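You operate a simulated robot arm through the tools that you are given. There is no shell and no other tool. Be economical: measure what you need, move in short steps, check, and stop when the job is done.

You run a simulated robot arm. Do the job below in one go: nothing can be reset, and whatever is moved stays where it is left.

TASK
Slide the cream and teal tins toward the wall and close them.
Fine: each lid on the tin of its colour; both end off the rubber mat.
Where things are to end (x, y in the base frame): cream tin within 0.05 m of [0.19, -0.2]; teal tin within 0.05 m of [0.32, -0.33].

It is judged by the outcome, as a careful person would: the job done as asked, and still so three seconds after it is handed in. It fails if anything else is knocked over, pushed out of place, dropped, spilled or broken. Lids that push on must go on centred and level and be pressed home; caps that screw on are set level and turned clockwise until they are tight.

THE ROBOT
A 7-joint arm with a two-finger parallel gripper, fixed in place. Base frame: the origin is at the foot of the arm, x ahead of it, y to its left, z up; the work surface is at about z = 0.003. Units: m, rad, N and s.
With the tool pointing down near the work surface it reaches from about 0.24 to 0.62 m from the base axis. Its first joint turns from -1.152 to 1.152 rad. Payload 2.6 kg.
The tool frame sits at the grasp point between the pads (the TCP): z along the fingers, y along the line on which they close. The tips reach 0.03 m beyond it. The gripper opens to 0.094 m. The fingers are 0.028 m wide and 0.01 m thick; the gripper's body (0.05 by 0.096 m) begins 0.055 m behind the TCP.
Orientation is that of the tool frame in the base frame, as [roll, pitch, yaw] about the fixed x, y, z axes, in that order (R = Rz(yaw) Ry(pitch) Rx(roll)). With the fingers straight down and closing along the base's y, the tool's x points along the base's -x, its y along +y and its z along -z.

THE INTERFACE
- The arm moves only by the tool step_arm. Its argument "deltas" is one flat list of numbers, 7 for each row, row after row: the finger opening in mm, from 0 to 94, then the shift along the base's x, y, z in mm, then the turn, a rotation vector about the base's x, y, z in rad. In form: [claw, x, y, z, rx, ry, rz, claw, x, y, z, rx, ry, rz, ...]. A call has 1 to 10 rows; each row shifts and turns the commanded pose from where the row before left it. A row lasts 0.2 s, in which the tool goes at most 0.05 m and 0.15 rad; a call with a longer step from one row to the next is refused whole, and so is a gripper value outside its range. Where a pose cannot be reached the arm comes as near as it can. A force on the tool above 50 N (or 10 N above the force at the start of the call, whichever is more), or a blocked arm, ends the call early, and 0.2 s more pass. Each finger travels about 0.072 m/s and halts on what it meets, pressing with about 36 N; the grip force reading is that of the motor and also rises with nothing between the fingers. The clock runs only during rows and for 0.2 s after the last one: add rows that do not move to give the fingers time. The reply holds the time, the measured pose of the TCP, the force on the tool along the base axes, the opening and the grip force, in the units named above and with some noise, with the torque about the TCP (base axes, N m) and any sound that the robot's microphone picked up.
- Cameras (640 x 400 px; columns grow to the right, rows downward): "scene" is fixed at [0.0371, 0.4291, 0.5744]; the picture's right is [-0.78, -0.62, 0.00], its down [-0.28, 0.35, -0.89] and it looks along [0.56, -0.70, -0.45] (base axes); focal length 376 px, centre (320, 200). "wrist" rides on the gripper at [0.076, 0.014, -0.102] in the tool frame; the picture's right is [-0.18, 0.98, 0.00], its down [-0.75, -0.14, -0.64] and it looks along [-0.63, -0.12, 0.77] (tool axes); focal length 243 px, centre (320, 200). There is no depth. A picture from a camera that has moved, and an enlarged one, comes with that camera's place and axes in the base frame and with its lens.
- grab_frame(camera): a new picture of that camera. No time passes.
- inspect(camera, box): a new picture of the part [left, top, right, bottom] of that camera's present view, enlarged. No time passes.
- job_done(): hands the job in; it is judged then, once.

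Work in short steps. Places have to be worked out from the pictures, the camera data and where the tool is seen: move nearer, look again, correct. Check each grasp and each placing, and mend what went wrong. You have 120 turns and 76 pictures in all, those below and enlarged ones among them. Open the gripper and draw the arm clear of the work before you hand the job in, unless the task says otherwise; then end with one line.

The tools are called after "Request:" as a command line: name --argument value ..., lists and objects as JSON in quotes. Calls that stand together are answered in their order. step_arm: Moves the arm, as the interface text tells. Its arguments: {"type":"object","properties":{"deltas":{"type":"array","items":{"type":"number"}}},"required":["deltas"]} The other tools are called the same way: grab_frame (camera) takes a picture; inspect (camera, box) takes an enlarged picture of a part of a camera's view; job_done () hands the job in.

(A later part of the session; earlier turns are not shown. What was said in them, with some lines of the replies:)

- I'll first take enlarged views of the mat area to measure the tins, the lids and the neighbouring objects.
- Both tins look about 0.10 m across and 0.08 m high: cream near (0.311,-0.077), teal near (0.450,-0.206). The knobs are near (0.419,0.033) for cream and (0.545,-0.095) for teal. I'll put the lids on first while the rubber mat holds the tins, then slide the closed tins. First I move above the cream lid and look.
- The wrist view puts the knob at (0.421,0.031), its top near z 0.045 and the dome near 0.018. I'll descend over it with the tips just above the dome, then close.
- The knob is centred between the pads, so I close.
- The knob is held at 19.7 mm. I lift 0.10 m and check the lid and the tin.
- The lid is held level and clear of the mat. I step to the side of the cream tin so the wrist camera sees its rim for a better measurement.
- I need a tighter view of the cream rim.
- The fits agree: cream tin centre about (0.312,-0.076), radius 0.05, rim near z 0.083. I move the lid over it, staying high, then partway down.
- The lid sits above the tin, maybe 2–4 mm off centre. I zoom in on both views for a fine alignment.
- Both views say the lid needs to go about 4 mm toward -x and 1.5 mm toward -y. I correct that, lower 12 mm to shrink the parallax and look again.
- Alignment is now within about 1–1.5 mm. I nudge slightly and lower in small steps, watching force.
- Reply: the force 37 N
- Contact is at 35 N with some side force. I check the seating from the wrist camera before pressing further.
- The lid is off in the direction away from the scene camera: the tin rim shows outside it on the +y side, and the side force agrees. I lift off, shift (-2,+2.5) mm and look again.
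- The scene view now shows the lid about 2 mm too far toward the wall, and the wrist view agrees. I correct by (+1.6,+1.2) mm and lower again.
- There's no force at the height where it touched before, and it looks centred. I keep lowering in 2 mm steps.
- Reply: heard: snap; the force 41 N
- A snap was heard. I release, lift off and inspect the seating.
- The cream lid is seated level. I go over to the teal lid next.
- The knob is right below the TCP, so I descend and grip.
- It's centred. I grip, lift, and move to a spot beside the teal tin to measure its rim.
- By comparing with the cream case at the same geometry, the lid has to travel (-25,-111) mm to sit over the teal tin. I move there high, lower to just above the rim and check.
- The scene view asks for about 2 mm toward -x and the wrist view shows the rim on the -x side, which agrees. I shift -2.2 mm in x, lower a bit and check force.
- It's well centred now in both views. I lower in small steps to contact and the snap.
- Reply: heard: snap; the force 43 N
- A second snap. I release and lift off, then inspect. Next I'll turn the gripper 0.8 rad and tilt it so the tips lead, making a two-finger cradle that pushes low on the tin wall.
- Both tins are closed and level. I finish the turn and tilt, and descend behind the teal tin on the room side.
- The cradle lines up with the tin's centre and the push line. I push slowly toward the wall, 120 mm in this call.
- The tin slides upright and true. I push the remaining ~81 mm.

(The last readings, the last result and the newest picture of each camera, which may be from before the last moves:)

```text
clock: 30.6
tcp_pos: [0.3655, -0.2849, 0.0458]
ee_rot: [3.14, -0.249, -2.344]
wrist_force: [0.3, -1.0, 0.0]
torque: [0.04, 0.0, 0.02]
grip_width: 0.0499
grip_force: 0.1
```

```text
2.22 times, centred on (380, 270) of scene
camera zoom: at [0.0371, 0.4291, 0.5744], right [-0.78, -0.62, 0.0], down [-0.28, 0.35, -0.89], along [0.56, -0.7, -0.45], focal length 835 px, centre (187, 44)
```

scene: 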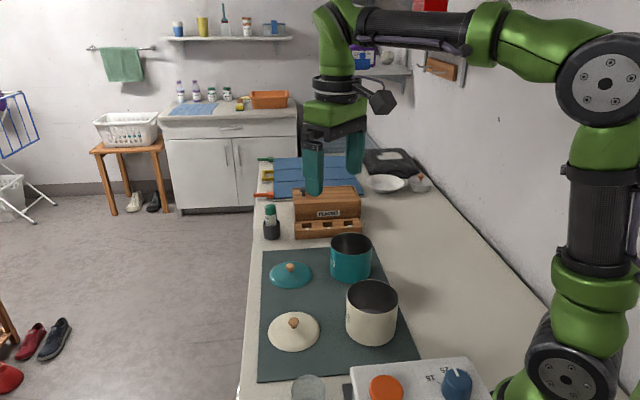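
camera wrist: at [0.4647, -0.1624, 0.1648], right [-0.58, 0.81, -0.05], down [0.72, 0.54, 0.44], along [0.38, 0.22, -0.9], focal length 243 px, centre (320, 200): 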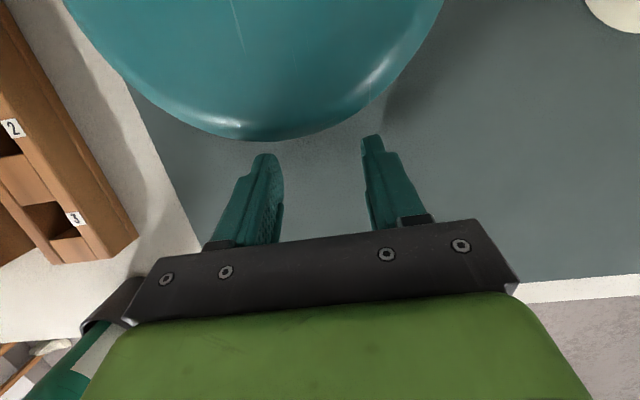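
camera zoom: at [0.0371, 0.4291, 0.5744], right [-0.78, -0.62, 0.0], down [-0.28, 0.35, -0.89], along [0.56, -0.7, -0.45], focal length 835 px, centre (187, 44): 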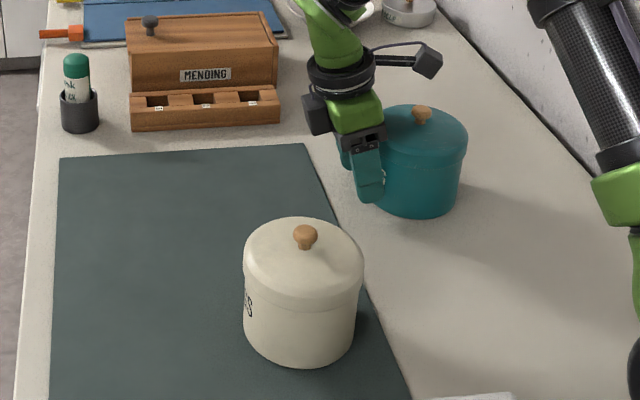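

Teal is near (0.318,-0.328), off the mat. I back off, rise, and go over to the room side of the cream tin.

Request:
step_arm --deltas '[50, 14, 14, 0, 0, 0, 0, 50, 15, 15, 0, 0, 0, 0, 50, 0, 0, 45, 0, 0, 0, 50, 0, 0, 45, 0, 0, 0, 50, 0, 0, 45, 0, 0, 0, 50, 0, 30, 30, 0, 0, 0, 50, 0, 48, 0, 0, 0, 0, 50, 0, 48, 0, 0, 0, 0, 50, 0, 48, 0, 0, 0, 0, 50, 0, 48, 0, 0, 0, 0]'

Request:
grab_frame --camera "scene"

```text
clock: 32.8
tcp_pos: [0.3958, -0.032, 0.2136]
ee_rot: [-3.141, -0.249, -2.345]
wrist_force: [-0.4, 0.6, -0.5]
torque: [-0.01, -0.01, -0.01]
grip_width: 0.0497
grip_force: 0.0
```

```text
31 pictures are left
```

scene: 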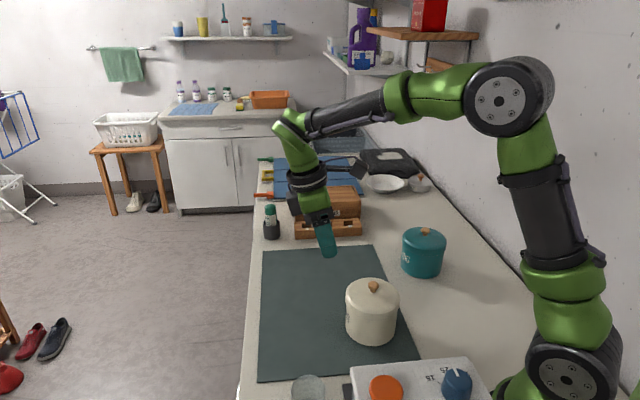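

The way is clear. I move to the start point behind the cream tin and descend.

Request:
step_arm --deltas '[50, -25, 24, 0, 0, 0, 0, 50, 0, 0, -45, 0, 0, 0, 50, 0, 0, -45, 0, 0, 0, 50, 0, 0, -45, 0, 0, 0, 50, 0, 0, -22, 0, 0, 0, 50, 0, 0, -10, 0, 0, 0, 50, 0, 0, 0, 0, 0, 0]'

Request:
inspect --camera "scene" --box '[240, 220, 480, 400]'

```text
clock: 34.4
tcp_pos: [0.3688, -0.0064, 0.0447]
ee_rot: [3.141, -0.249, -2.343]
wrist_force: [0.1, 0.1, 0.5]
torque: [0.04, -0.01, -0.01]
grip_width: 0.0501
grip_force: 0.0
```

```text
2.22 times, centred on (360, 310) of scene
camera zoom: at [0.0371, 0.4291, 0.5744], right [-0.78, -0.62, 0.0], down [-0.28, 0.35, -0.89], along [0.56, -0.7, -0.45], focal length 835 px, centre (231, -44)
```

zoom: 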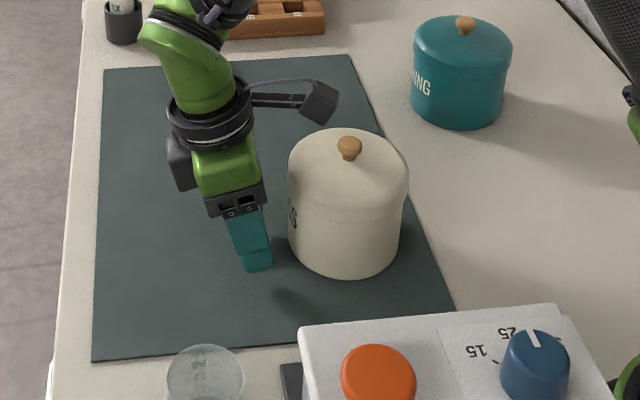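

The cradle lines up behind the cream tin with the stove well clear. I push, 10 rows first.

Request:
step_arm --deltas '[50, -8.5, -9.1, 0, 0, 0, 0, 50, -8.5, -9.1, 0, 0, 0, 0, 50, -8.5, -9.1, 0, 0, 0, 0, 50, -8.5, -9.1, 0, 0, 0, 0, 50, -8.5, -9.1, 0, 0, 0, 0, 50, -8.5, -9.1, 0, 0, 0, 0, 50, -8.5, -9.1, 0, 0, 0, 0, 50, -8.5, -9.1, 0, 0, 0, 0, 50, -8.5, -9.1, 0, 0, 0, 0, 50, -8.5, -9.1, 0, 0, 0, 0]'

Request:
inspect --camera "scene" --box '[240, 200, 520, 400]'

```text
clock: 36.6
tcp_pos: [0.2831, -0.0983, 0.0453]
ee_rot: [3.141, -0.251, -2.343]
wrist_force: [1.1, 1.2, 0.9]
torque: [0.03, 0.01, -0.04]
grip_width: 0.0505
grip_force: 0.0
```

```text
2.00 times, centred on (380, 300) of scene
camera zoom: at [0.0371, 0.4291, 0.5744], right [-0.78, -0.62, 0.0], down [-0.28, 0.35, -0.89], along [0.56, -0.7, -0.45], focal length 752 px, centre (200, 0)
```

zoom: 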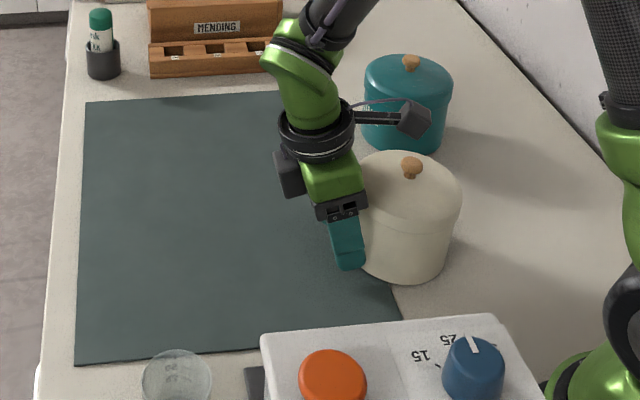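

It's going straight. I push the remaining ~73 mm.

Request:
step_arm --deltas '[50, -8.3, -9.1, 0, 0, 0, 0, 50, -8.3, -9.1, 0, 0, 0, 0, 50, -8.3, -9.1, 0, 0, 0, 0, 50, -8.3, -9.1, 0, 0, 0, 0, 50, -8.3, -9.1, 0, 0, 0, 0, 50, -7, -8, 0, 0, 0, 0, 50, 0, 0, 0, 0, 0, 0]'

Request:
inspect --camera "scene" --box '[300, 200, 580, 400]'

```text
clock: 38.2
tcp_pos: [0.2351, -0.152, 0.0456]
ee_rot: [3.141, -0.249, -2.343]
wrist_force: [0.9, 0.4, 0.1]
torque: [0.03, 0.01, 0.0]
grip_width: 0.0504
grip_force: 0.9
```

```text
2.00 times, centred on (440, 300) of scene
camera zoom: at [0.0371, 0.4291, 0.5744], right [-0.78, -0.62, 0.0], down [-0.28, 0.35, -0.89], along [0.56, -0.7, -0.45], focal length 752 px, centre (80, 0)
```

zoom: 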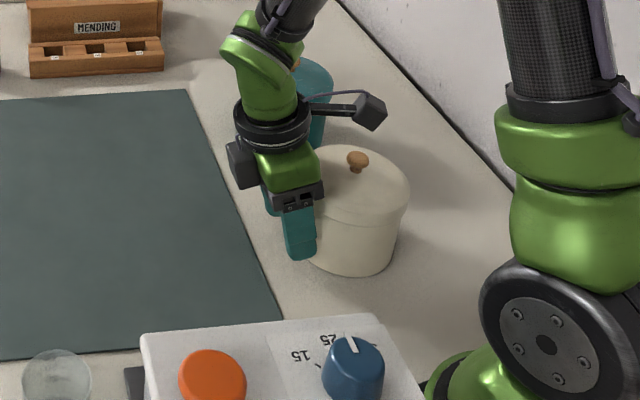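

The cream tin is off the mat, around (0.19,-0.2). I back away, rise and take a final look.

Request:
step_arm --deltas '[50, 14, 15, 0, 0, 0, 0, 50, 14, 15, 0, 0, 0, 0, 50, 0, 0, 45, 0, 0, 0, 50, 0, 0, 45, 0, 0, 0, 50, 0, 0, 45, 0, 0, 0, 50, 20, 20, 35, 0, 0, 0, 50, 30, 30, 20, 0, 0, 0, 50, 30, 30, 0, 0, 0, 0, 50, 30, 20, 0, 0, 0, 0, 50, 0, 0, 0, 0, 0, 0]'

Request:
inspect --camera "scene" --box '[330, 200, 510, 370]'

Request:
grab_frame --camera "scene"

```text
clock: 40.4
tcp_pos: [0.3743, -0.0213, 0.2349]
ee_rot: [-3.141, -0.25, -2.345]
wrist_force: [-0.2, -0.1, 0.7]
torque: [0.02, -0.01, 0.01]
grip_width: 0.0498
grip_force: 0.0
```

```text
2.35 times, centred on (420, 285) of scene
camera zoom: at [0.0371, 0.4291, 0.5744], right [-0.78, -0.62, 0.0], down [-0.28, 0.35, -0.89], along [0.56, -0.7, -0.45], focal length 884 px, centre (85, 0)
```

zoom: 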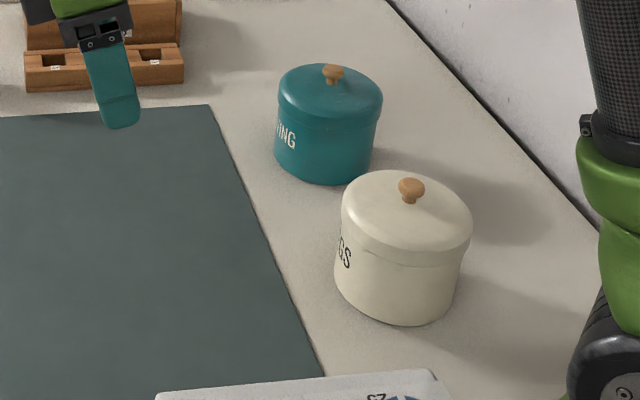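

```text
26 pictures are left
```

scene: 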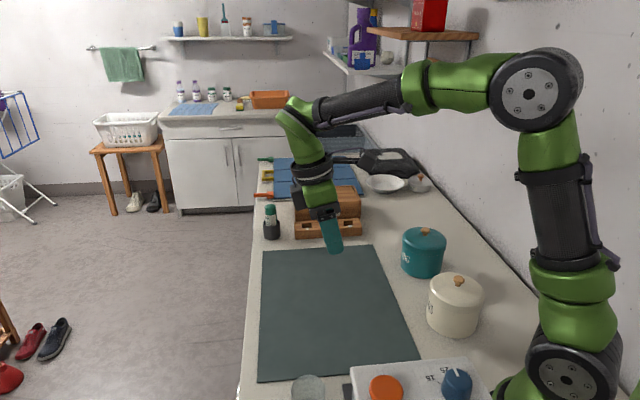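

Both tins stand closed and level off the mat, near (0.19,-0.20) and (0.32,-0.33). Everything else is undisturbed and the arm is clear, so I hand in.

Request:
job_done

```text
The job is handed in.
```

The cream and teal tins are closed with their own lids (each snapped on), stand off the mat at about (0.19, -0.20) and (0.32, -0.33) by camera estimate, and the job is handed in.
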